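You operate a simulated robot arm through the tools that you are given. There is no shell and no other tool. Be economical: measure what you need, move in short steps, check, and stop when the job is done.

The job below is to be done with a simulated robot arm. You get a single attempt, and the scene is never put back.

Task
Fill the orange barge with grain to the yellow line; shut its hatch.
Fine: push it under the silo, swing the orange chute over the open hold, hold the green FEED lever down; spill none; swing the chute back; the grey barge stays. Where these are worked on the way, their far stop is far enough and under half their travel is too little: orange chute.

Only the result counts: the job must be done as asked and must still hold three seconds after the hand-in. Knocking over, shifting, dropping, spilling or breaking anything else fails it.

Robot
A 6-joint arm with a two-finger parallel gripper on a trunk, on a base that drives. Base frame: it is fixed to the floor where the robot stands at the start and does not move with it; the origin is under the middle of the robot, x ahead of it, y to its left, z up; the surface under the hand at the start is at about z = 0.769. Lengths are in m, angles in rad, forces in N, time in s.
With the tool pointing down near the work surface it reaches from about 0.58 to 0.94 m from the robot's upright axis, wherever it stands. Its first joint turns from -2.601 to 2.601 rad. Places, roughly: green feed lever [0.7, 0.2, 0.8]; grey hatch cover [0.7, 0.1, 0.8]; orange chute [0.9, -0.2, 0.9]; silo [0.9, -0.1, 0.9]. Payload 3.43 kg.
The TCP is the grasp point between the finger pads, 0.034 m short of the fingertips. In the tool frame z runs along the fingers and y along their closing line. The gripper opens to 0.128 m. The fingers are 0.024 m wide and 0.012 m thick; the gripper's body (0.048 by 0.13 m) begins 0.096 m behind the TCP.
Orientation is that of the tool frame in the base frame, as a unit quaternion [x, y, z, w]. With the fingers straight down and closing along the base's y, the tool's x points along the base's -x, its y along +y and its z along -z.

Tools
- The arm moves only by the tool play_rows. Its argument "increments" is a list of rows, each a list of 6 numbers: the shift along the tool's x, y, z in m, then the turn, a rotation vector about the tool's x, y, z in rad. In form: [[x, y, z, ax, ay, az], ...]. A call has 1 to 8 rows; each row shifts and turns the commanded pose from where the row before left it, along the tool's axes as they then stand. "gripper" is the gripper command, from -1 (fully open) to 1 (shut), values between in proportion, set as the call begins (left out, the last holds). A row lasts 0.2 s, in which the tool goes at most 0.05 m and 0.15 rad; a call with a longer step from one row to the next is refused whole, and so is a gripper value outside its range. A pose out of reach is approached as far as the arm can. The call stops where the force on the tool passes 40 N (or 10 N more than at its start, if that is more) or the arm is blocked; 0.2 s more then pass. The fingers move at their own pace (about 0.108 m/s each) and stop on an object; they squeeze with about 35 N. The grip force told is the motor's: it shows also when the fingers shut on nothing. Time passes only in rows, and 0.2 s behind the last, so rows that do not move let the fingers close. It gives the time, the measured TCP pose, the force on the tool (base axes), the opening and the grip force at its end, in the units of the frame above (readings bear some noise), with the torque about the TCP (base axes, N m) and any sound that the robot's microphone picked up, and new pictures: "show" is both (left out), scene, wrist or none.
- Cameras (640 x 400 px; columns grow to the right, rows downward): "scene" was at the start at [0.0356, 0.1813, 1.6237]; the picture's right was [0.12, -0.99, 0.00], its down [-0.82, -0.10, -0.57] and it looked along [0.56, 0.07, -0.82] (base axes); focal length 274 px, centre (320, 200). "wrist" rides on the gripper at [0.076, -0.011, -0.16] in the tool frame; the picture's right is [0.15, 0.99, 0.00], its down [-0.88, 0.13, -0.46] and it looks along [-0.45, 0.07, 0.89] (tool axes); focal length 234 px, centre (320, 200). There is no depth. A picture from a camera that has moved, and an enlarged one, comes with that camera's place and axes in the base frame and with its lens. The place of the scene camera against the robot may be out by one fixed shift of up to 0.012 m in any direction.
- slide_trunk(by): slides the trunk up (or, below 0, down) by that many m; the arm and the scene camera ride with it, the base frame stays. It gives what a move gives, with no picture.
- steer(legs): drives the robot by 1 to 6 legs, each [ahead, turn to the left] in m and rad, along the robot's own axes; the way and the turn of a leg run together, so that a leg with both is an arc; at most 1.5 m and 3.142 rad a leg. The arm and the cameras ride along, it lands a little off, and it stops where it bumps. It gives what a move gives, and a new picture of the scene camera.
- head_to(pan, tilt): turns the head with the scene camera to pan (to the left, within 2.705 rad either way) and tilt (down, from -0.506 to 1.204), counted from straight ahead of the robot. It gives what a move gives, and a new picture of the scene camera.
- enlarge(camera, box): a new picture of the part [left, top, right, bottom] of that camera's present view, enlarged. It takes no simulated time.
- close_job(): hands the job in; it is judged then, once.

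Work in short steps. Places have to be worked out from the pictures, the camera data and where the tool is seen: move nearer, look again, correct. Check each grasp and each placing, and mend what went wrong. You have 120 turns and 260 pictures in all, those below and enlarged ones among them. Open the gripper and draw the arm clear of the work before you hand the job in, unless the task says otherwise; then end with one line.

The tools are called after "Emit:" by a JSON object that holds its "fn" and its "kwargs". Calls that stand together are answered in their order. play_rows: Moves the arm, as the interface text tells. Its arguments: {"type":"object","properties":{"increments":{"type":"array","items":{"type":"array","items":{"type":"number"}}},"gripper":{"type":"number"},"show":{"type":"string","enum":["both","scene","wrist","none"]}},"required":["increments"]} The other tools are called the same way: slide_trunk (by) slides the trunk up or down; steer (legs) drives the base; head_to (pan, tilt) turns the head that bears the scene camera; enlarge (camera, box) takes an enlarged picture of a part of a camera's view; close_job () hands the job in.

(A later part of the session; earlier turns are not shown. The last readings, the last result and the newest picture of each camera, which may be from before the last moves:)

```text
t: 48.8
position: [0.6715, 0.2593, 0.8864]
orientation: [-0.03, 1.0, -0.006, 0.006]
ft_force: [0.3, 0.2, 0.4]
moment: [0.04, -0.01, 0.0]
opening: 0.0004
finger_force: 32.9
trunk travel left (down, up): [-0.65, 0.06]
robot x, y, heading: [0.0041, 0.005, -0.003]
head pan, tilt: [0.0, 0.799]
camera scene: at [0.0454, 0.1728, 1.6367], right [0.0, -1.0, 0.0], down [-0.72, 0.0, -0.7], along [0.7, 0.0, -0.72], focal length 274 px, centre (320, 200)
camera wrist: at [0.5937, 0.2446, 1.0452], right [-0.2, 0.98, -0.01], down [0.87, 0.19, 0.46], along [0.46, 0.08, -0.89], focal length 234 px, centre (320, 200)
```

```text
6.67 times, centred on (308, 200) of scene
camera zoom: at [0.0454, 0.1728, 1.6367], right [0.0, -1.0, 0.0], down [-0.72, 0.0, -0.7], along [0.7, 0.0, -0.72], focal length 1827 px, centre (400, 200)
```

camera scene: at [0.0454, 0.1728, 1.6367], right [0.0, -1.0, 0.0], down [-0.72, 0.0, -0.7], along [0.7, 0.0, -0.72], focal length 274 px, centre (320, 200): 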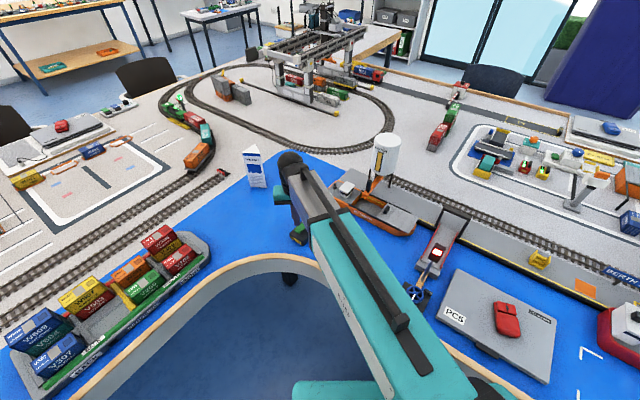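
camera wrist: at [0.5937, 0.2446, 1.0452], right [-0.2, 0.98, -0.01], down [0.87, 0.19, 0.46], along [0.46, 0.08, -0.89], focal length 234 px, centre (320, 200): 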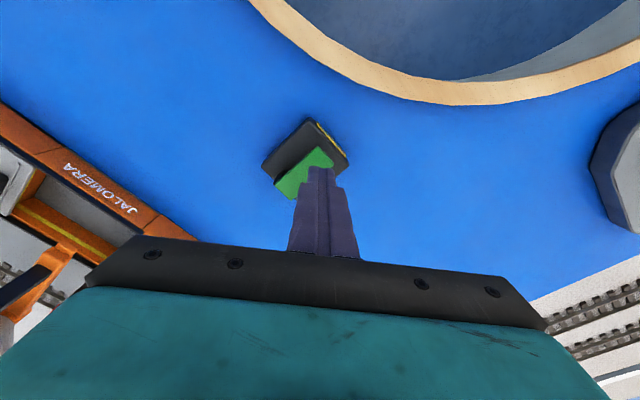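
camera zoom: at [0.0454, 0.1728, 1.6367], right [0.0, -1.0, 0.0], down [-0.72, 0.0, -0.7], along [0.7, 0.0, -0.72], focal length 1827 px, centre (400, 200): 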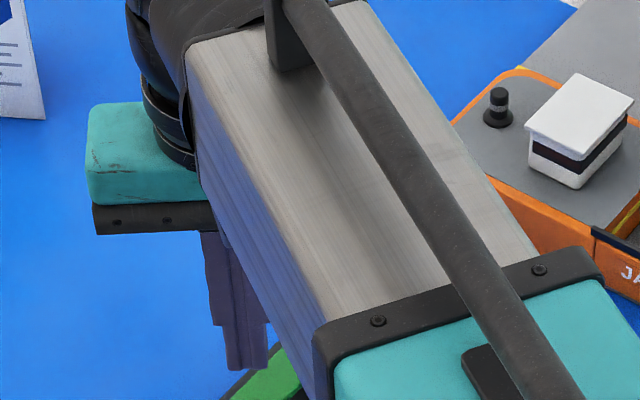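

Fingertips are above the lever's free end. Check the scene's view of the hold while turning slightly more for the wrist view.

Emit:
{"fn": "play_rows", "kwargs": {"increments": [[0, 0, 0.012, 0, 0, 0.1], [0, 0, 0.006, 0, 0, 0]], "show": "wrist"}}

Emit:
{"fn": "enlarge", "kwargs": {"camera": "scene", "box": [330, 160, 426, 220]}}

Emit:
{"fn": "enlarge", "kwargs": {"camera": "wrist", "box": [0, 150, 160, 250]}}

```text
t: 49.4
position: [0.6707, 0.2581, 0.8688]
orientation: [0.021, 1.0, -0.006, 0.005]
ft_force: [0.4, -0.4, -0.8]
moment: [-0.01, -0.01, 0.0]
opening: 0.0
finger_force: 32.6
trunk travel left (down, up): [-0.65, 0.06]
robot x, y, heading: [0.0014, 0.0058, -0.0]
head pan, tilt: [0.0, 0.799]
camera wrist: at [0.5922, 0.2518, 1.0276], right [-0.11, 0.99, -0.01], down [0.88, 0.1, 0.47], along [0.46, 0.04, -0.89], focal length 234 px, centre (320, 200)
```

wrist: 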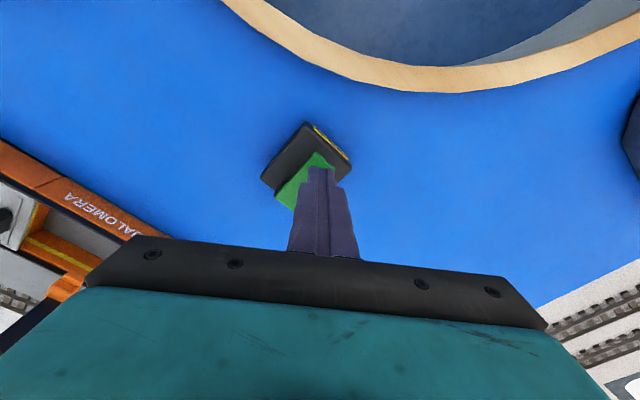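

```text
6.67 times, centred on (378, 190) of scene
camera zoom: at [0.0452, 0.173, 1.6366], right [0.0, -1.0, 0.0], down [-0.72, 0.0, -0.7], along [0.7, 0.0, -0.72], focal length 1827 px, centre (-67, 267)
```

zoom: 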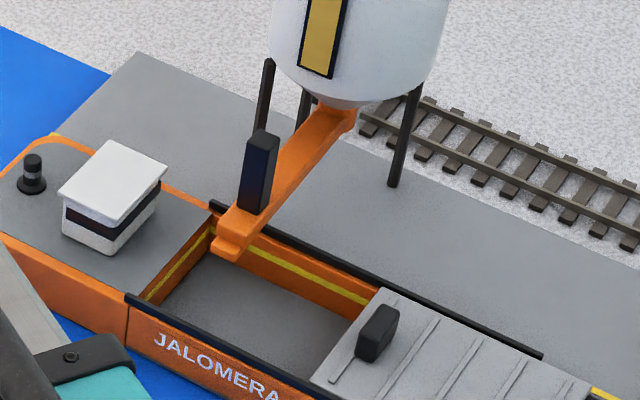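

```text
4.00 times, centred on (80, 200) of wrist
camera zoom: at [0.5922, 0.2518, 1.0276], right [-0.11, 0.99, -0.01], down [0.88, 0.1, 0.47], along [0.46, 0.04, -0.89], focal length 937 px, centre (1280, 200)
```

zoom: 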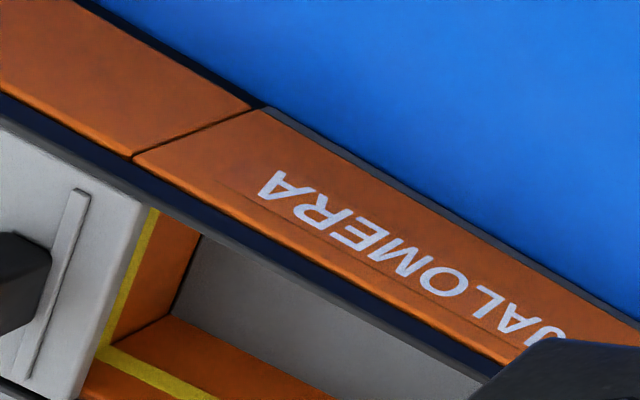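

The scene view shows the whole hold with the yellow line — good for monitoring; the mouth is well inside. Now press down in small steps.

Emit:
{"fn": "play_rows", "kwargs": {"increments": [[0, 0, 0.005, 0, 0, 0], [0, 0, 0.005, 0, 0, 0], [0, 0, 0.004, 0, 0, 0]], "show": "wrist"}}

Emit:
{"fn": "enlarge", "kwargs": {"camera": "wrist", "box": [240, 90, 400, 190]}}

```text
t: 50.2
position: [0.6698, 0.258, 0.8536]
orientation: [0.02, 1.0, -0.005, 0.006]
ft_force: [-0.7, 0.2, 0.1]
moment: [-0.05, 0.02, -0.01]
opening: 0.0001
finger_force: 33.0
trunk travel left (down, up): [-0.65, 0.06]
robot x, y, heading: [0.0042, 0.0038, -0.003]
head pan, tilt: [0.0, 0.799]
camera wrist: at [0.5921, 0.2516, 1.0138], right [-0.11, 0.99, -0.01], down [0.88, 0.1, 0.46], along [0.46, 0.04, -0.89], focal length 234 px, centre (320, 200)
```

wrist: 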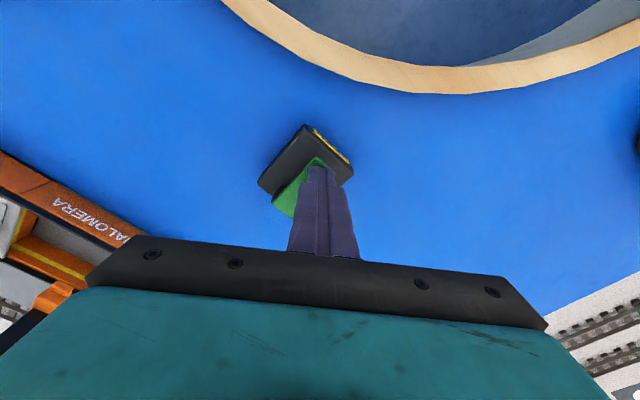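

```text
4.00 times, centred on (320, 140) of wrist
camera zoom: at [0.5921, 0.2516, 1.0138], right [-0.11, 0.99, -0.01], down [0.88, 0.1, 0.46], along [0.46, 0.04, -0.89], focal length 937 px, centre (320, 440)
```

zoom: 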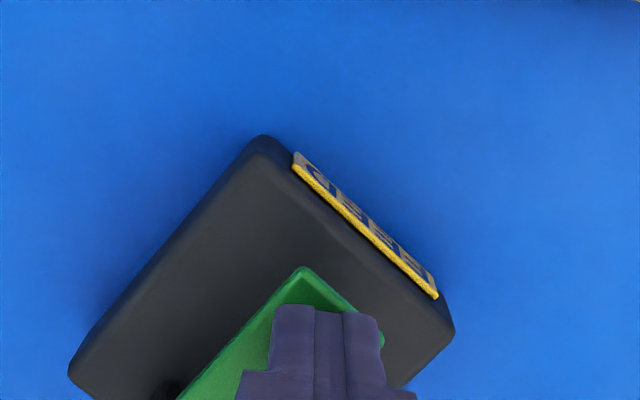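

Emit:
{"fn": "play_rows", "kwargs": {"increments": [[0, 0, 0.003, 0, 0, 0], [0, 0, 0.003, 0, 0, 0]], "show": "none"}}

Emit:
{"fn": "enlarge", "kwargs": {"camera": "scene", "box": [330, 160, 426, 220]}}

```text
t: 50.8
position: [0.6701, 0.2576, 0.8493]
orientation: [0.021, 1.0, -0.005, 0.006]
ft_force: [-0.6, 0.4, 1.1]
moment: [0.0, 0.0, -0.02]
opening: 0.0
finger_force: 32.9
trunk travel left (down, up): [-0.65, 0.06]
robot x, y, heading: [0.0006, 0.0063, 0.004]
head pan, tilt: [0.0, 0.799]
```

```text
6.67 times, centred on (378, 190) of scene
camera zoom: at [0.0449, 0.1729, 1.6367], right [0.0, -1.0, 0.0], down [-0.72, 0.0, -0.7], along [0.7, 0.0, -0.72], focal length 1827 px, centre (-67, 267)
```

zoom: 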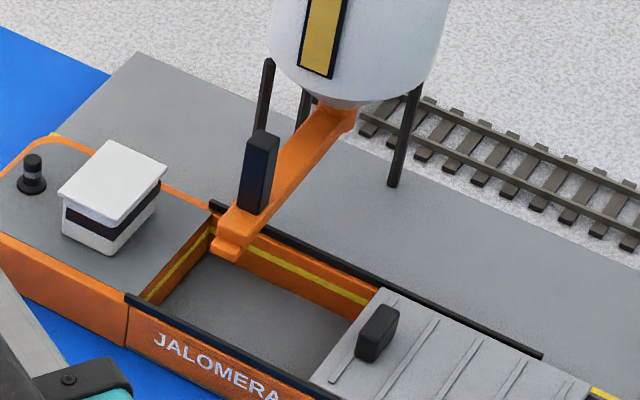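

Slight touch perhaps. Continue 3 mm steps.

Emit:
{"fn": "play_rows", "kwargs": {"increments": [[0, 0, 0.003, 0, 0, 0], [0, 0, 0.003, 0, 0, 0]], "show": "none"}}

Emit:
{"fn": "enlarge", "kwargs": {"camera": "scene", "box": [330, 160, 426, 220]}}

Emit:
{"fn": "enlarge", "kwargs": {"camera": "wrist", "box": [240, 90, 400, 190]}}

```text
t: 51.4
position: [0.6686, 0.2583, 0.8428]
orientation: [0.02, 1.0, -0.005, 0.007]
ft_force: [0.1, -0.3, 2.8]
moment: [-0.05, -0.05, 0.01]
opening: 0.0
finger_force: 32.9
trunk travel left (down, up): [-0.65, 0.06]
robot x, y, heading: [-0.0023, 0.0051, 0.005]
head pan, tilt: [0.0, 0.799]
heard: click
```

```text
6.67 times, centred on (378, 190) of scene
camera zoom: at [0.0448, 0.1727, 1.6367], right [0.0, -1.0, 0.0], down [-0.72, 0.0, -0.7], along [0.7, 0.0, -0.72], focal length 1827 px, centre (-67, 267)
```

zoom: 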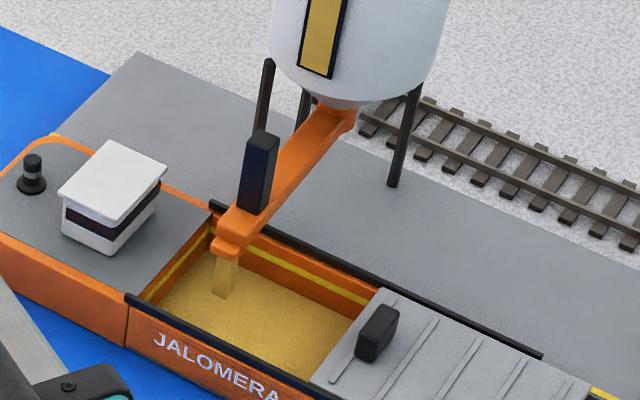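

```text
4.00 times, centred on (320, 140) of wrist
camera zoom: at [0.5922, 0.2513, 1.0023], right [-0.11, 0.99, -0.01], down [0.88, 0.1, 0.47], along [0.46, 0.04, -0.88], focal length 937 px, centre (320, 440)
```

zoom: 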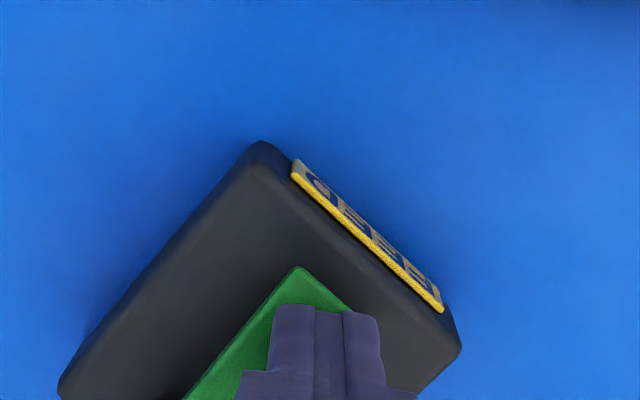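

Grain flows into the hold. I hold briefly and watch the level.

Emit:
{"fn": "play_rows", "kwargs": {"increments": [[0, 0, 0, 0, 0, 0]], "show": "none"}}

Emit:
{"fn": "enlarge", "kwargs": {"camera": "scene", "box": [330, 160, 426, 220]}}

```text
t: 51.8
position: [0.6697, 0.2569, 0.8428]
orientation: [0.02, 1.0, -0.005, 0.007]
ft_force: [1.2, -1.1, 3.6]
moment: [-0.05, -0.08, 0.03]
opening: 0.0
finger_force: 32.6
trunk travel left (down, up): [-0.65, 0.06]
robot x, y, heading: [-0.0021, 0.0015, 0.003]
head pan, tilt: [0.0, 0.799]
```

```text
6.67 times, centred on (378, 190) of scene
camera zoom: at [0.0449, 0.1727, 1.6367], right [0.0, -1.0, 0.0], down [-0.72, 0.0, -0.7], along [0.7, 0.0, -0.72], focal length 1827 px, centre (-67, 267)
```

zoom: 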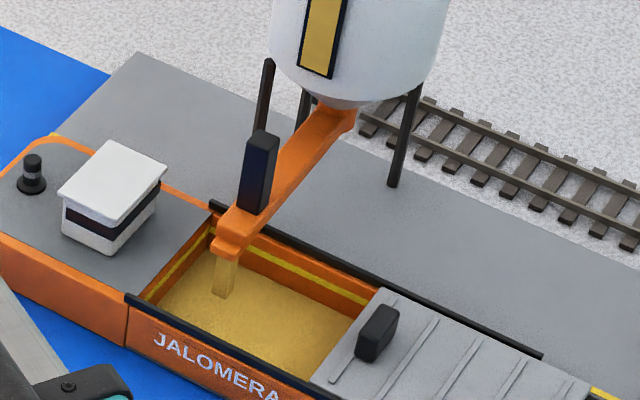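

Slow rise. Hold ~1 s.

Emit:
{"fn": "play_rows", "kwargs": {"increments": [[0, 0, 0, 0, 0, 0], [0, 0, 0, 0, 0, 0], [0, 0, 0, 0, 0, 0], [0, 0, 0, 0, 0, 0]], "show": "none"}}

Emit:
{"fn": "enlarge", "kwargs": {"camera": "scene", "box": [330, 160, 426, 220]}}

```text
t: 52.8
position: [0.6702, 0.2581, 0.8424]
orientation: [0.02, 1.0, -0.005, 0.006]
ft_force: [0.7, -0.2, 2.5]
moment: [-0.05, -0.06, -0.04]
opening: 0.0
finger_force: 32.7
trunk travel left (down, up): [-0.65, 0.06]
robot x, y, heading: [-0.0008, 0.0086, -0.002]
head pan, tilt: [0.0, 0.799]
```

```text
6.67 times, centred on (378, 190) of scene
camera zoom: at [0.0449, 0.1728, 1.6366], right [0.0, -1.0, 0.0], down [-0.72, 0.0, -0.7], along [0.7, 0.0, -0.72], focal length 1827 px, centre (-67, 267)
```

zoom: 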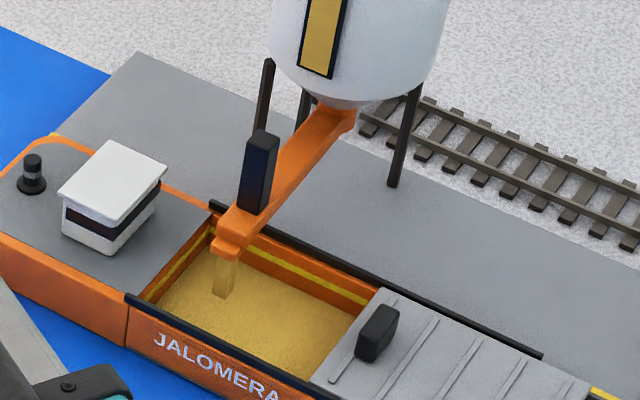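

Emit:
{"fn": "play_rows", "kwargs": {"increments": [[0, 0, 0, 0, 0, 0], [0, 0, 0, 0, 0, 0], [0, 0, 0, 0, 0, 0], [0, 0, 0, 0, 0, 0], [0, 0, 0, 0, 0, 0], [0, 0, 0, 0, 0, 0]], "show": "none"}}

Emit:
{"fn": "enlarge", "kwargs": {"camera": "scene", "box": [350, 190, 390, 215]}}

```text
t: 54.2
position: [0.6697, 0.2574, 0.8423]
orientation: [0.02, 1.0, -0.005, 0.006]
ft_force: [-1.3, 0.0, 2.5]
moment: [-0.05, 0.01, -0.02]
opening: 0.0
finger_force: 32.8
trunk travel left (down, up): [-0.65, 0.06]
robot x, y, heading: [-0.0031, 0.0036, 0.005]
head pan, tilt: [0.0, 0.799]
```

```text
16.00 times, centred on (370, 202) of scene
camera zoom: at [0.0447, 0.1729, 1.6366], right [0.0, -1.0, 0.0], down [-0.72, 0.0, -0.7], along [0.7, 0.0, -0.72], focal length 4385 px, centre (-480, 160)
```

zoom: 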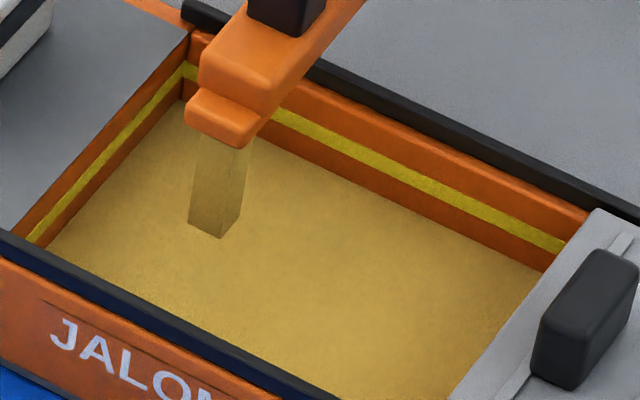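

Level now close below the line. Another ~1 s.

Emit:
{"fn": "play_rows", "kwargs": {"increments": [[0, 0, 0, 0, 0, 0], [0, 0, 0, 0, 0, 0], [0, 0, 0, 0, 0, 0]], "show": "none"}}

Emit:
{"fn": "enlarge", "kwargs": {"camera": "scene", "box": [350, 190, 390, 215]}}

```text
t: 55.0
position: [0.6704, 0.2584, 0.8437]
orientation: [0.02, 1.0, -0.005, 0.006]
ft_force: [-0.1, 2.1, 2.9]
moment: [-0.04, 0.01, -0.02]
opening: 0.0
finger_force: 32.5
trunk travel left (down, up): [-0.65, 0.06]
robot x, y, heading: [-0.0, 0.0041, 0.002]
head pan, tilt: [0.0, 0.799]
```

```text
16.00 times, centred on (370, 202) of scene
camera zoom: at [0.0447, 0.1729, 1.6366], right [0.0, -1.0, 0.0], down [-0.72, 0.0, -0.7], along [0.7, 0.0, -0.72], focal length 4385 px, centre (-480, 160)
```

zoom: 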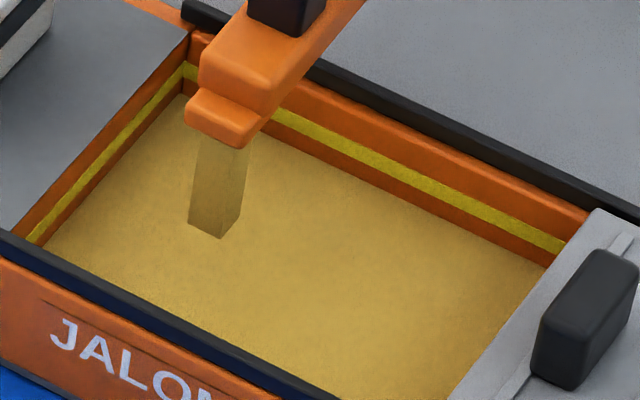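

Rising ~6 px/s; about 25 px to the line's middle. Hold 1.8 s and recheck.

Emit:
{"fn": "play_rows", "kwargs": {"increments": [[0, 0, 0, 0, 0, 0], [0, 0, 0, 0, 0, 0], [0, 0, 0, 0, 0, 0], [0, 0, 0, 0, 0, 0], [0, 0, 0, 0, 0, 0], [0, 0, 0, 0, 0, 0], [0, 0, 0, 0, 0, 0], [0, 0, 0, 0, 0, 0]], "show": "none"}}

Emit:
{"fn": "enlarge", "kwargs": {"camera": "scene", "box": [350, 190, 390, 215]}}

```text
t: 56.8
position: [0.6697, 0.2571, 0.8437]
orientation: [0.02, 1.0, -0.005, 0.006]
ft_force: [-1.1, 0.7, 3.1]
moment: [-0.02, -0.02, 0.01]
opening: 0.0001
finger_force: 33.2
trunk travel left (down, up): [-0.65, 0.06]
robot x, y, heading: [-0.0006, 0.0046, 0.003]
head pan, tilt: [0.0, 0.799]
```

```text
16.00 times, centred on (370, 202) of scene
camera zoom: at [0.0447, 0.1728, 1.6366], right [0.0, -1.0, 0.0], down [-0.72, 0.0, -0.7], along [0.7, 0.0, -0.72], focal length 4385 px, centre (-480, 160)
```

zoom: 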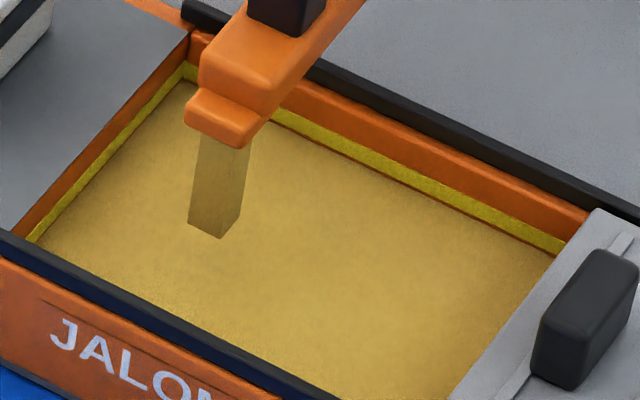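

Just under the line's lower edge. Hold 0.8 s more.

Emit:
{"fn": "play_rows", "kwargs": {"increments": [[0, 0, 0, 0, 0, 0], [0, 0, 0, 0, 0, 0], [0, 0, 0, 0, 0, 0]], "show": "none"}}

Emit:
{"fn": "enlarge", "kwargs": {"camera": "scene", "box": [350, 190, 390, 215]}}

```text
t: 57.6
position: [0.6705, 0.2579, 0.8419]
orientation: [0.02, 1.0, -0.005, 0.006]
ft_force: [0.5, -0.2, 3.1]
moment: [-0.01, 0.02, 0.01]
opening: 0.0
finger_force: 33.3
trunk travel left (down, up): [-0.65, 0.06]
robot x, y, heading: [-0.0014, 0.0081, 0.002]
head pan, tilt: [0.0, 0.799]
```

```text
16.00 times, centred on (370, 202) of scene
camera zoom: at [0.0448, 0.1728, 1.6366], right [0.0, -1.0, 0.0], down [-0.72, 0.0, -0.7], along [0.7, 0.0, -0.72], focal length 4385 px, centre (-480, 160)
```

zoom: 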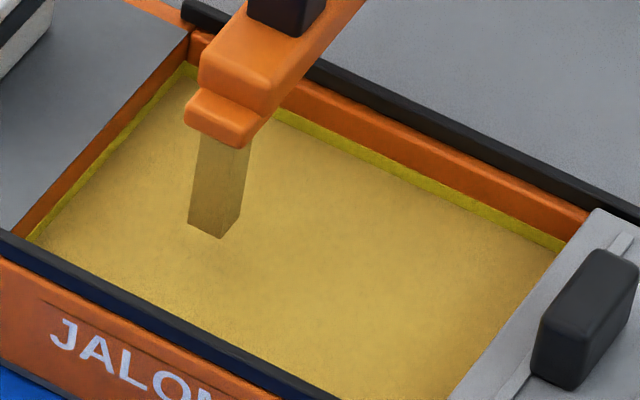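

The level is in the middle of the line. Release the lever now.

Emit:
{"fn": "play_rows", "kwargs": {"increments": [[0, 0, -0.03, 0, 0, 0], [0, 0, -0.04, 0, 0, 0]], "show": "none"}}

Emit:
{"fn": "enlarge", "kwargs": {"camera": "scene", "box": [350, 190, 390, 215]}}

```text
t: 58.2
position: [0.6694, 0.2585, 0.9121]
orientation: [0.02, 1.0, -0.005, 0.006]
ft_force: [-0.3, 0.8, 0.9]
moment: [-0.04, 0.01, 0.01]
opening: 0.0
finger_force: 32.4
trunk travel left (down, up): [-0.65, 0.06]
robot x, y, heading: [0.0047, 0.0085, 0.004]
head pan, tilt: [0.0, 0.799]
```

```text
16.00 times, centred on (370, 202) of scene
camera zoom: at [0.0449, 0.1728, 1.6366], right [0.0, -1.0, 0.0], down [-0.72, 0.0, -0.7], along [0.7, 0.0, -0.72], focal length 4385 px, centre (-480, 160)
```

zoom: 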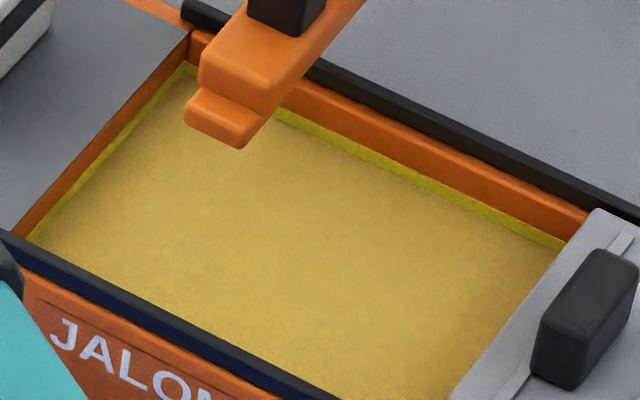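

Flow stopped, level in the line. Return to the chute post: raise, turn, and travel above it with the fork open.

Emit:
{"fn": "play_rows", "kwargs": {"increments": [[0, 0, -0.04, 0, 0, 0], [0, 0, -0.041, 0, 0, 0], [0, 0, 0, 0, 0, 0.1425], [0, 0, 0, 0, 0, 0.1425], [0, 0, 0, 0, 0, 0.1425], [0, 0, 0, 0, 0, 0.1425]], "gripper": -0.1, "show": "none"}}

Emit:
{"fn": "play_rows", "kwargs": {"increments": [[-0.0424, -0.0181, 0, 0, 0, 0], [-0.0424, -0.0181, 0, 0, 0, 0], [-0.0424, -0.0181, 0, 0, 0, 0], [-0.0424, -0.0181, 0, 0, 0, 0], [-0.0424, -0.0181, 0, 0, 0, 0], [-0.0424, -0.0181, 0, 0, 0, 0], [-0.0424, -0.0181, 0, 0, 0, 0]], "show": "wrist"}}

Emit:
{"fn": "enlarge", "kwargs": {"camera": "wrist", "box": [220, 80, 460, 230]}}

```text
t: 59.6
position: [0.6692, 0.2599, 0.9937]
orientation: [0.302, 0.953, -0.003, 0.006]
ft_force: [-0.5, 0.2, 0.3]
moment: [0.01, 0.03, -0.02]
opening: 0.0703
finger_force: 0.1
trunk travel left (down, up): [-0.65, 0.06]
robot x, y, heading: [0.0045, 0.0039, -0.003]
head pan, tilt: [0.0, 0.799]
```

```text
t: 61.2
position: [0.8403, -0.0126, 0.9986]
orientation: [0.3, 0.954, -0.003, 0.007]
ft_force: [0.2, -0.1, 0.3]
moment: [0.0, 0.02, -0.01]
opening: 0.0704
finger_force: 0.0
trunk travel left (down, up): [-0.65, 0.06]
robot x, y, heading: [0.0004, 0.0038, -0.002]
head pan, tilt: [0.0, 0.799]
camera wrist: at [0.7696, 0.0217, 1.1575], right [0.45, 0.9, 0.0], down [0.79, -0.39, 0.47], along [0.42, -0.21, -0.88], focal length 234 px, centre (320, 200)
```

wrist: 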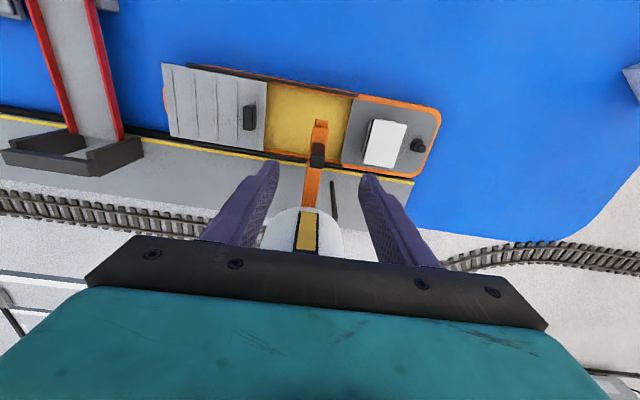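

```text
2.67 times, centred on (340, 155) of wrist
camera zoom: at [0.7696, 0.0217, 1.1575], right [0.45, 0.9, 0.0], down [0.79, -0.39, 0.47], along [0.42, -0.21, -0.88], focal length 624 px, centre (267, 320)
```

zoom: 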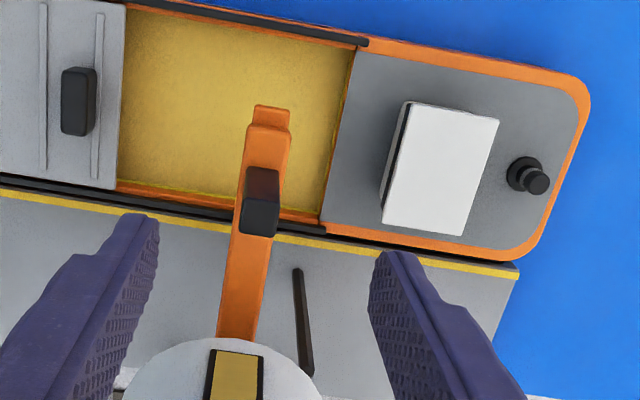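

Well aligned. Descend and narrow the fork.

Emit:
{"fn": "play_rows", "kwargs": {"increments": [[0.001, -0.003, 0.02, 0, 0, 0], [0, 0, 0.02, 0, 0, 0], [0, 0, 0.02, 0, 0, 0], [0, 0, 0.009, 0, 0, 0]], "show": "none"}}

Emit:
{"fn": "play_rows", "kwargs": {"increments": [[0, 0, 0, 0, 0, 0], [0, 0, 0, 0, 0, 0]], "gripper": 0.45, "show": "wrist"}}

Emit:
{"fn": "enlarge", "kwargs": {"camera": "wrist", "box": [220, 80, 460, 230]}}

```text
t: 62.2
position: [0.8367, -0.0161, 0.9297]
orientation: [0.299, 0.954, -0.003, 0.008]
ft_force: [0.2, -0.1, -0.1]
moment: [0.0, 0.01, -0.03]
opening: 0.0703
finger_force: 0.0
trunk travel left (down, up): [-0.65, 0.06]
robot x, y, heading: [0.0004, 0.0081, 0.008]
head pan, tilt: [0.0, 0.799]
```

```text
t: 62.8
position: [0.8361, -0.0167, 0.931]
orientation: [0.3, 0.954, -0.003, 0.007]
ft_force: [0.2, 0.1, -0.4]
moment: [-0.02, -0.01, 0.0]
opening: 0.0352
finger_force: 0.1
trunk travel left (down, up): [-0.65, 0.06]
robot x, y, heading: [-0.0016, 0.0087, -0.004]
head pan, tilt: [0.0, 0.799]
camera wrist: at [0.7669, 0.0194, 1.0887], right [0.45, 0.89, 0.0], down [0.79, -0.39, 0.47], along [0.42, -0.21, -0.88], focal length 234 px, centre (320, 200)
```

wrist: 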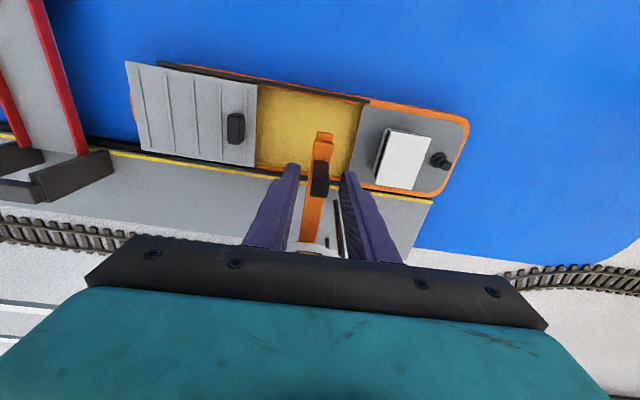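

```text
2.67 times, centred on (340, 155) of wrist
camera zoom: at [0.7669, 0.0194, 1.0887], right [0.45, 0.89, 0.0], down [0.79, -0.39, 0.47], along [0.42, -0.21, -0.88], focal length 624 px, centre (267, 320)
```

zoom: 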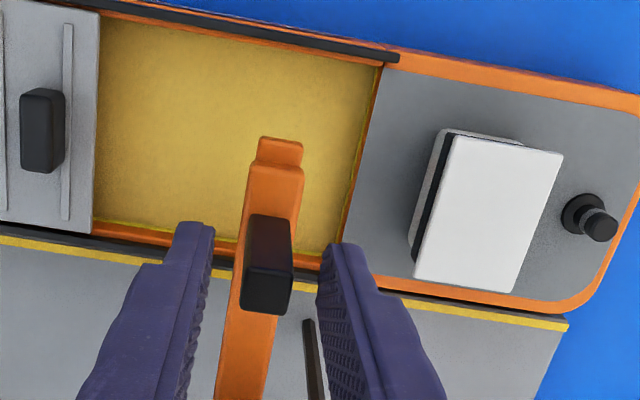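

Post in the fork. Swing back along the arc.

Emit:
{"fn": "play_rows", "kwargs": {"increments": [[-0.0008, -0.0138, 0, 0, 0, -0.12], [-0.0008, -0.0138, 0, 0, 0, -0.12], [-0.0008, -0.0138, 0, 0, 0, -0.12], [-0.0008, -0.0138, 0, 0, 0, -0.12], [-0.0008, -0.0138, 0, 0, 0, -0.12], [-0.0008, -0.0138, 0, 0, 0, -0.12]], "show": "wrist"}}

Emit:
{"fn": "enlarge", "kwargs": {"camera": "wrist", "box": [220, 80, 460, 230]}}

```text
t: 64.2
position: [0.8178, -0.0948, 0.9295]
orientation: [-0.056, 0.998, -0.005, 0.005]
ft_force: [0.3, 0.4, -0.1]
moment: [-0.03, 0.0, 0.02]
opening: 0.0353
finger_force: 0.0
trunk travel left (down, up): [-0.65, 0.06]
robot x, y, heading: [0.0039, 0.0065, 0.001]
head pan, tilt: [0.0, 0.799]
camera wrist: at [0.741, -0.1138, 1.0894], right [-0.26, 0.97, -0.01], down [0.85, 0.23, 0.46], along [0.45, 0.11, -0.89], focal length 234 px, centre (320, 200)
```

wrist: 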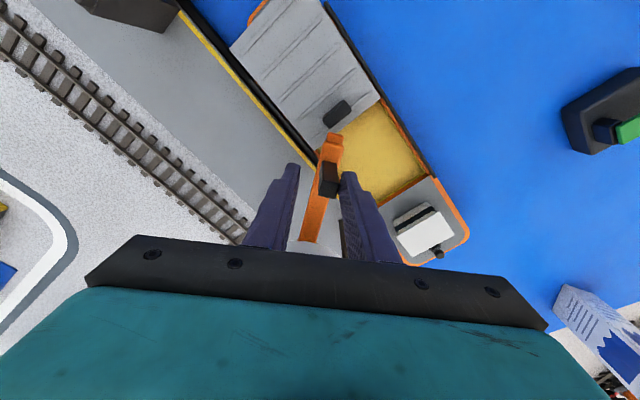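

```text
2.67 times, centred on (340, 155) of wrist
camera zoom: at [0.741, -0.1138, 1.0894], right [-0.26, 0.97, -0.01], down [0.85, 0.23, 0.46], along [0.45, 0.11, -0.89], focal length 624 px, centre (267, 320)
```

zoom: 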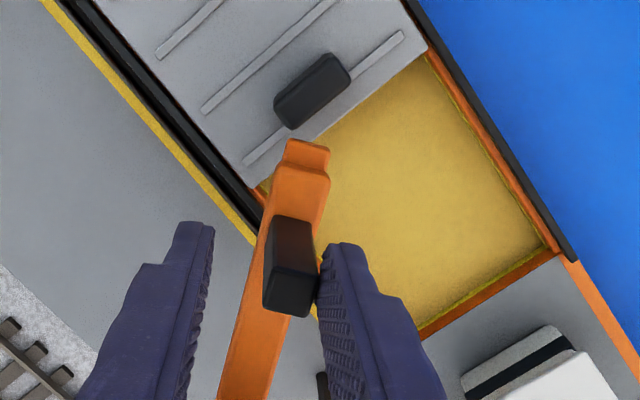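

Emit:
{"fn": "play_rows", "kwargs": {"increments": [[-0.0008, -0.0138, 0, 0, 0, -0.12], [-0.0008, -0.0138, 0, 0, 0, -0.12], [-0.0008, -0.0138, 0, 0, 0, -0.12], [-0.0008, -0.0138, 0, 0, 0, -0.12], [-0.0008, -0.0138, 0, 0, 0, -0.12]], "show": "wrist"}}

Emit:
{"fn": "enlarge", "kwargs": {"camera": "wrist", "box": [220, 80, 460, 230]}}

```text
t: 65.4
position: [0.8432, -0.1583, 0.9323]
orientation: [-0.349, 0.937, -0.006, 0.004]
ft_force: [-1.0, -0.3, 0.0]
moment: [0.02, 0.0, 0.01]
opening: 0.0351
finger_force: 0.1
trunk travel left (down, up): [-0.65, 0.06]
robot x, y, heading: [0.0022, 0.0073, 0.002]
head pan, tilt: [0.0, 0.799]
camera wrist: at [0.7921, -0.2142, 1.0916], right [-0.76, 0.65, -0.02], down [0.58, 0.68, 0.45], along [0.31, 0.34, -0.89], focal length 234 px, centre (320, 200)
```

wrist: 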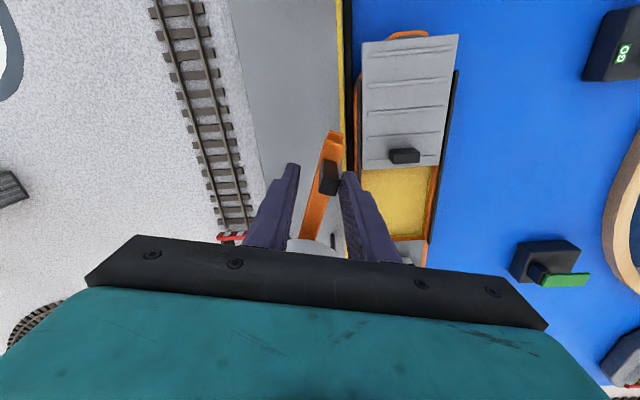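

```text
2.67 times, centred on (340, 155) of wrist
camera zoom: at [0.7921, -0.2142, 1.0916], right [-0.76, 0.65, -0.02], down [0.58, 0.68, 0.45], along [0.31, 0.34, -0.89], focal length 624 px, centre (267, 320)
```

zoom: 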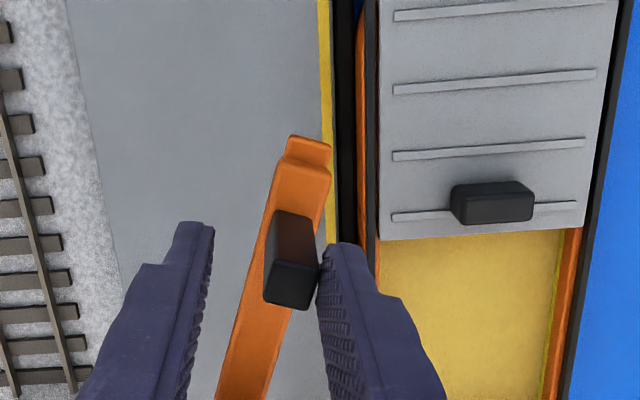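

Emit:
{"fn": "play_rows", "kwargs": {"increments": [[-0.0008, -0.0138, 0, 0, 0, -0.12], [-0.0008, -0.0138, 0, 0, 0, -0.12], [-0.0006, -0.0115, 0, 0, 0, -0.1]], "show": "wrist"}}

Emit:
{"fn": "enlarge", "kwargs": {"camera": "wrist", "box": [220, 80, 460, 230]}}

```text
t: 66.2
position: [0.8748, -0.1825, 0.9332]
orientation: [-0.502, 0.865, -0.008, 0.003]
ft_force: [-0.9, 0.5, -0.8]
moment: [-0.02, 0.0, -0.04]
opening: 0.0355
finger_force: 1.1
trunk travel left (down, up): [-0.65, 0.06]
robot x, y, heading: [0.0005, 0.0071, 0.004]
head pan, tilt: [0.0, 0.799]
camera wrist: at [0.8446, -0.2522, 1.0928], right [-0.93, 0.36, -0.01], down [0.32, 0.83, 0.45], along [0.18, 0.41, -0.89], focal length 234 px, centre (320, 200)
```

wrist: 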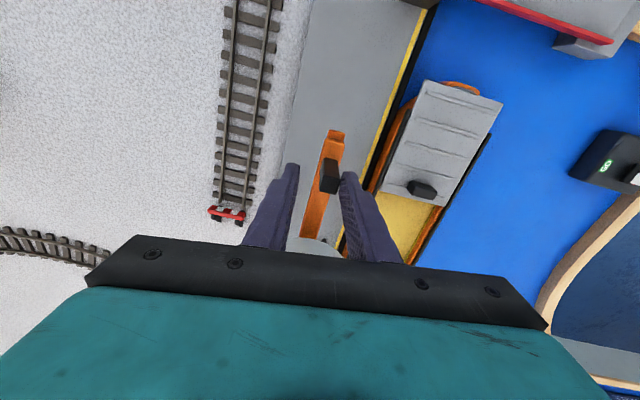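

```text
2.67 times, centred on (340, 155) of wrist
camera zoom: at [0.8446, -0.2522, 1.0928], right [-0.93, 0.36, -0.01], down [0.32, 0.83, 0.45], along [0.18, 0.41, -0.89], focal length 624 px, centre (267, 320)
```

zoom: 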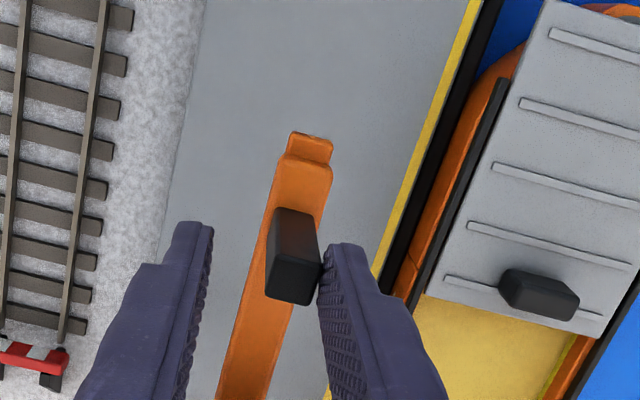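

Close; a bit further to the stop.

Emit:
{"fn": "play_rows", "kwargs": {"increments": [[-0.0004, -0.0069, 0, 0, 0, -0.06], [-0.0004, -0.0069, 0, 0, 0, -0.06]], "show": "wrist"}}

Emit:
{"fn": "enlarge", "kwargs": {"camera": "wrist", "box": [220, 80, 460, 230]}}

```text
t: 66.8
position: [0.8834, -0.1847, 0.9326]
orientation: [-0.553, 0.833, -0.004, 0.0]
ft_force: [-22.3, 18.8, -5.7]
moment: [0.62, 0.58, -0.32]
opening: 0.0505
finger_force: 13.2
trunk travel left (down, up): [-0.65, 0.06]
robot x, y, heading: [0.0004, 0.0028, 0.004]
head pan, tilt: [0.0, 0.799]
camera wrist: at [0.8639, -0.2581, 1.0929], right [-0.97, 0.25, -0.01], down [0.22, 0.87, 0.45], along [0.12, 0.44, -0.89], focal length 234 px, centre (320, 200)
```

wrist: 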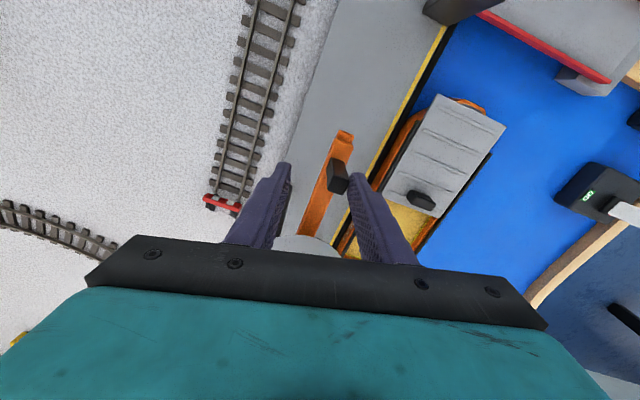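

```text
2.67 times, centred on (340, 155) of wrist
camera zoom: at [0.8639, -0.2581, 1.0929], right [-0.97, 0.25, -0.01], down [0.22, 0.87, 0.45], along [0.12, 0.44, -0.89], focal length 624 px, centre (267, 320)
```

zoom: 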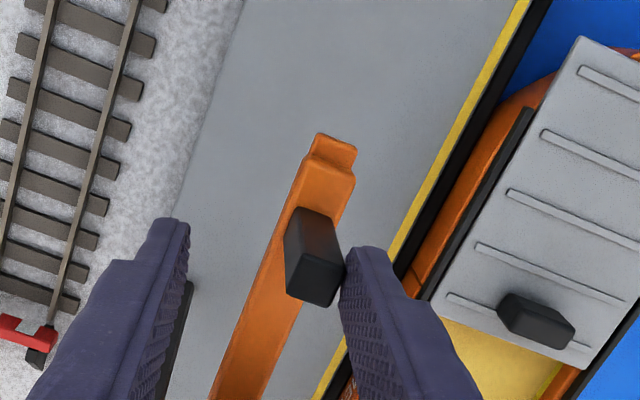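

At its stop (29 N), parallel to the quay. Back off, lift straight up, move over the hatch cover.

Emit:
{"fn": "play_rows", "kwargs": {"increments": [[0, 0.008, 0, 0, 0, 0], [0, 0.004, -0.01, 0, 0, 0], [0, 0, -0.03, 0, 0, 0], [0, 0, -0.03, 0, 0, 0], [-0.001, 0.037, 0, 0, 0, 0], [-0.001, 0.037, 0, 0, 0, 0], [-0.001, 0.037, 0, 0, 0, 0], [-0.001, 0.025, 0, 0, 0, 0]], "show": "wrist"}}

Emit:
{"fn": "play_rows", "kwargs": {"increments": [[0, 0, 0, 0, 0, 0.145], [0, 0, 0, 0, 0, 0.145], [0, 0, 0, 0, 0, 0.145], [0, 0, 0, 0, 0, 0.145], [0, 0, 0, 0, 0, 0.145], [0, 0, 0, 0, 0, 0.145], [0, 0, 0, 0, 0, 0.145], [0, 0, 0, 0, 0, 0.145]], "gripper": 1.0, "show": "none"}}

Emit:
{"fn": "play_rows", "kwargs": {"increments": [[0, 0, 0, 0, 0, 0.145], [0, 0, 0, 0, 0, 0.145], [0, 0, 0, 0, 0, 0.145], [0, 0, 0, 0, 0, 0.145], [0, 0, 0, 0, 0, 0.04]], "show": "both"}}

Emit:
{"fn": "enlarge", "kwargs": {"camera": "scene", "box": [330, 120, 490, 220]}}

```text
t: 68.6
position: [0.7504, -0.1272, 0.9994]
orientation: [-0.553, 0.833, -0.008, 0.002]
ft_force: [1.0, -0.2, -0.9]
moment: [-0.01, -0.03, 0.04]
opening: 0.035
finger_force: 0.0
trunk travel left (down, up): [-0.65, 0.06]
robot x, y, heading: [0.0041, 0.0052, -0.0]
head pan, tilt: [0.0, 0.799]
camera wrist: at [0.7289, -0.1992, 1.1605], right [-0.97, 0.25, -0.01], down [0.22, 0.87, 0.45], along [0.12, 0.43, -0.89], focal length 234 px, centre (320, 200)
```

wrist: 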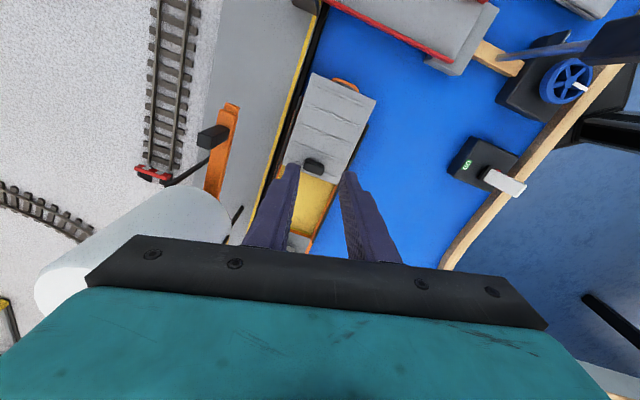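

```text
t: 70.4
position: [0.7514, -0.1271, 1.0003]
orientation: [-0.005, 1.0, -0.006, 0.007]
ft_force: [0.8, -1.1, -0.1]
moment: [0.02, 0.03, 0.02]
opening: 0.0002
finger_force: 32.9
trunk travel left (down, up): [-0.65, 0.06]
robot x, y, heading: [0.0003, 0.0052, -0.0]
head pan, tilt: [0.0, 0.799]
```

```text
t: 71.6
position: [0.7509, -0.1273, 1.0009]
orientation: [0.301, 0.954, -0.002, 0.007]
ft_force: [0.5, 0.2, -0.3]
moment: [-0.06, -0.03, 0.0]
opening: 0.0
finger_force: 32.2
trunk travel left (down, up): [-0.65, 0.06]
robot x, y, heading: [0.0016, 0.003, 0.002]
head pan, tilt: [0.0, 0.799]
camera scene: at [0.0452, 0.1728, 1.6366], right [0.0, -1.0, 0.0], down [-0.72, 0.0, -0.7], along [0.7, 0.0, -0.72], focal length 274 px, centre (320, 200)
camera wrist: at [0.6808, -0.0906, 1.1591], right [0.45, 0.89, 0.0], down [0.79, -0.39, 0.47], along [0.42, -0.21, -0.88], focal length 234 px, centre (320, 200)
```

scene: 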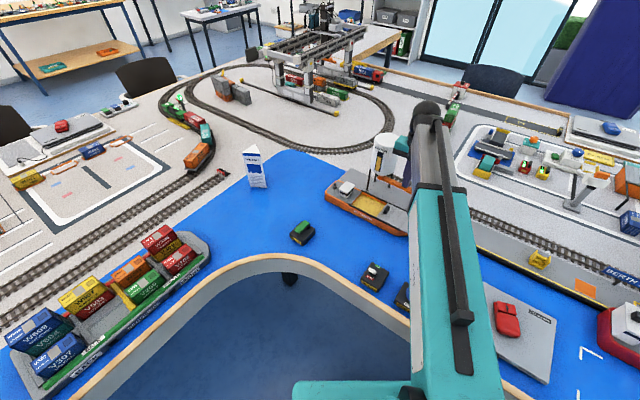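
wrist: 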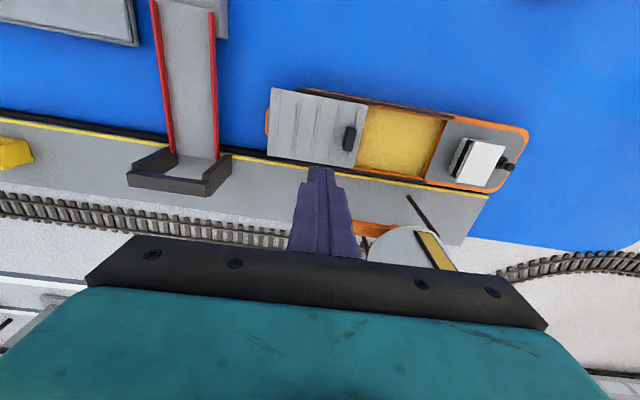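

```text
4.00 times, centred on (410, 170) of scene
camera zoom: at [0.0452, 0.1728, 1.6366], right [0.0, -1.0, 0.0], down [-0.72, 0.0, -0.7], along [0.7, 0.0, -0.72], focal length 1096 px, centre (-40, 320)
```

zoom: 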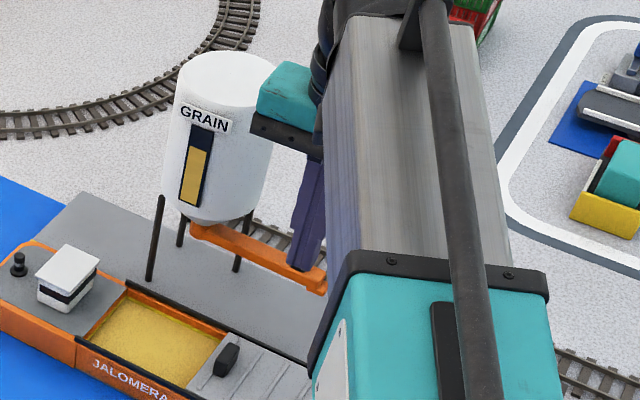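

Handle at (.763,-.085). Shift 13 mm and descend bow-side of it in stages.

Emit:
{"fn": "play_rows", "kwargs": {"increments": [[0.013, 0, 0.03, 0, 0, 0], [0, 0, 0.04, 0, 0, 0], [0, 0, 0.04, 0, 0, 0]], "show": "wrist"}}

Emit:
{"fn": "enlarge", "kwargs": {"camera": "wrist", "box": [220, 90, 460, 240]}}

```text
t: 72.4
position: [0.7416, -0.1213, 0.8908]
orientation: [0.3, 0.954, -0.004, 0.007]
ft_force: [0.3, 0.9, 0.2]
moment: [0.03, -0.02, 0.02]
opening: 0.0001
finger_force: 32.7
trunk travel left (down, up): [-0.65, 0.06]
robot x, y, heading: [0.006, 0.0019, 0.004]
head pan, tilt: [0.0, 0.799]
camera wrist: at [0.6718, -0.0852, 1.0491], right [0.45, 0.9, 0.0], down [0.79, -0.39, 0.47], along [0.42, -0.21, -0.88], focal length 234 px, centre (320, 200)
```

wrist: 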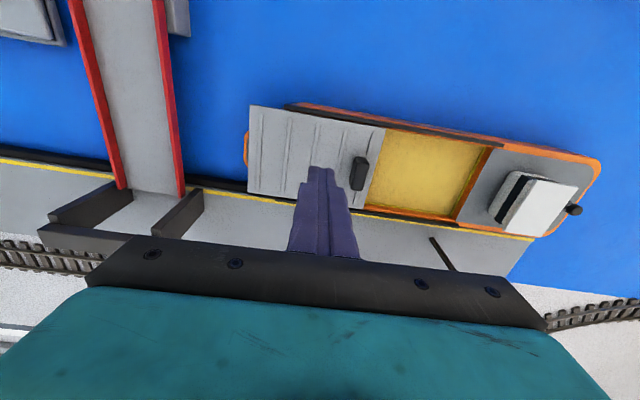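

```text
2.67 times, centred on (340, 165) of wrist
camera zoom: at [0.6718, -0.0852, 1.0491], right [0.45, 0.9, 0.0], down [0.79, -0.39, 0.47], along [0.42, -0.21, -0.88], focal length 624 px, centre (267, 293)
```

zoom: 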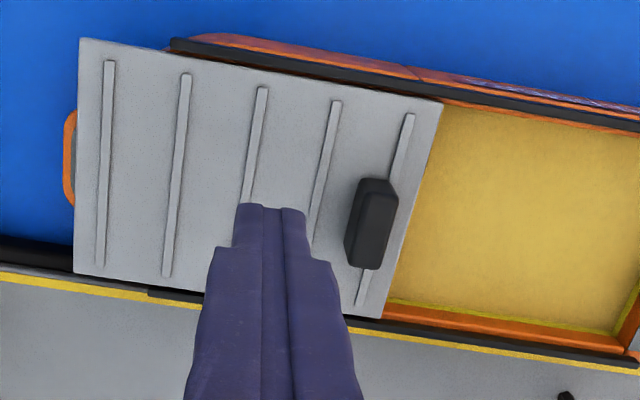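

Aligned with the handle's centre. Descend to 0.854 and push along +tool y.

Emit:
{"fn": "play_rows", "kwargs": {"increments": [[0, 0, 0.02, 0, 0, 0], [0, 0, 0.01, 0, 0, 0], [0, 0, 0.007, 0, 0, 0], [0, 0.01, 0, 0, 0, 0], [0, 0.01, 0, 0, 0, 0], [0, 0.01, 0, 0, 0, 0]], "show": "wrist"}}

Emit:
{"fn": "enlarge", "kwargs": {"camera": "wrist", "box": [220, 90, 460, 240]}}

```text
t: 73.8
position: [0.7599, -0.0957, 0.8548]
orientation: [0.3, 0.954, -0.003, 0.008]
ft_force: [-0.3, -0.8, 0.4]
moment: [0.0, -0.01, 0.04]
opening: 0.0
finger_force: 33.3
trunk travel left (down, up): [-0.65, 0.06]
robot x, y, heading: [-0.0007, 0.0078, -0.001]
head pan, tilt: [0.0, 0.799]
camera wrist: at [0.6895, -0.0603, 1.0121], right [0.45, 0.89, 0.0], down [0.79, -0.39, 0.47], along [0.42, -0.21, -0.88], focal length 234 px, centre (320, 200)
```

wrist: 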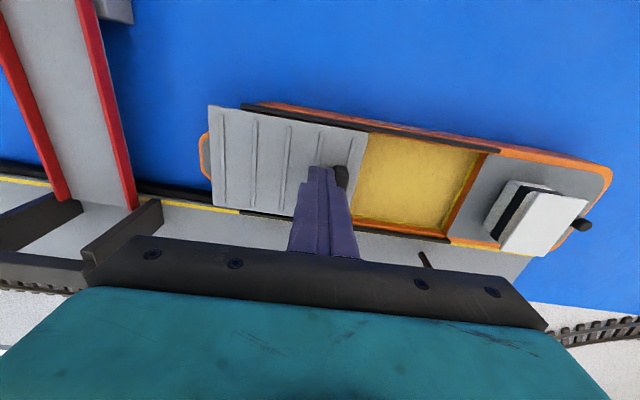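

```text
2.67 times, centred on (340, 165) of wrist
camera zoom: at [0.6895, -0.0603, 1.0121], right [0.45, 0.89, 0.0], down [0.79, -0.39, 0.47], along [0.42, -0.21, -0.88], focal length 624 px, centre (267, 293)
```

zoom: 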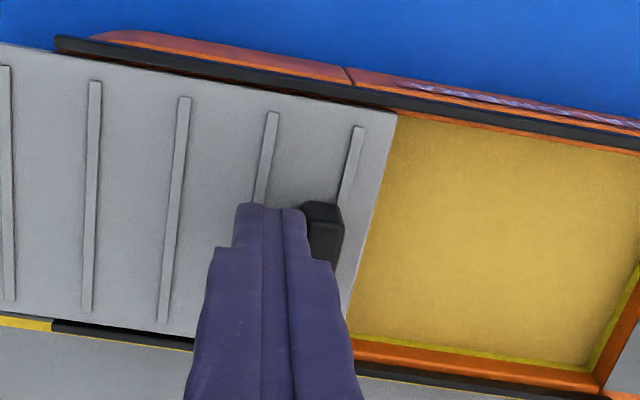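

In contact and moving the cover. Keep pushing.

Emit:
{"fn": "play_rows", "kwargs": {"increments": [[0, 0.01, 0, 0, 0, 0], [0, 0.01, 0, 0, 0, 0], [0, 0.01, 0, 0, 0, 0], [0, 0.01, 0, 0, 0, 0], [0, 0.01, 0, 0, 0, 0], [0, 0.01, 0, 0, 0, 0]], "show": "wrist"}}

Emit:
{"fn": "enlarge", "kwargs": {"camera": "scene", "box": [320, 150, 448, 230]}}

```text
t: 75.2
position: [0.7931, -0.0479, 0.8526]
orientation: [0.3, 0.954, -0.003, 0.008]
ft_force: [0.0, -0.2, -0.5]
moment: [0.01, 0.02, -0.01]
opening: 0.0001
finger_force: 32.8
trunk travel left (down, up): [-0.65, 0.06]
robot x, y, heading: [0.0032, 0.0052, 0.003]
head pan, tilt: [0.0, 0.799]
camera wrist: at [0.7233, -0.0116, 1.0113], right [0.45, 0.89, 0.0], down [0.79, -0.39, 0.47], along [0.42, -0.21, -0.88], focal length 234 px, centre (320, 200)
```

wrist: 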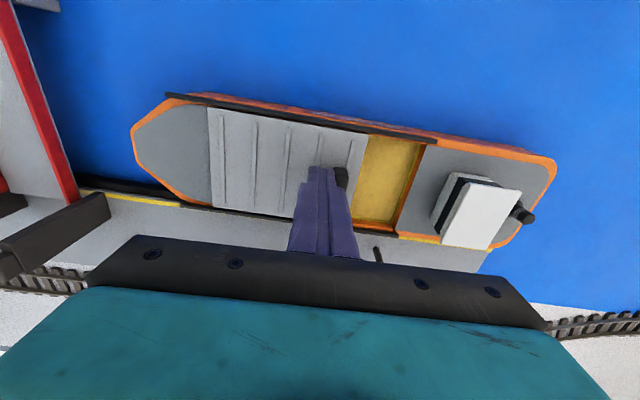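

```text
5.00 times, centred on (384, 190) of scene
camera zoom: at [0.0452, 0.1729, 1.6366], right [0.0, -1.0, 0.0], down [-0.72, 0.0, -0.7], along [0.7, 0.0, -0.72], focal length 1370 px, centre (0, 250)
```

zoom: 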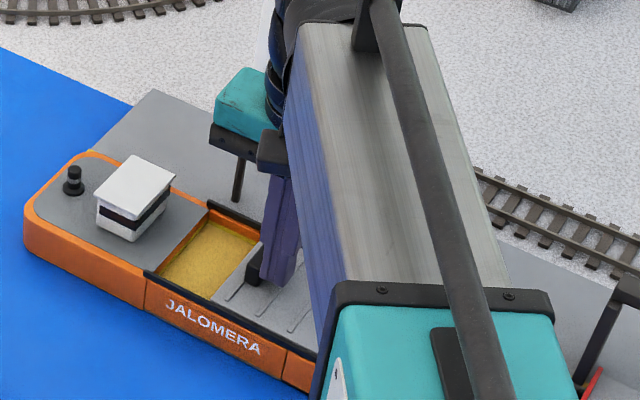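

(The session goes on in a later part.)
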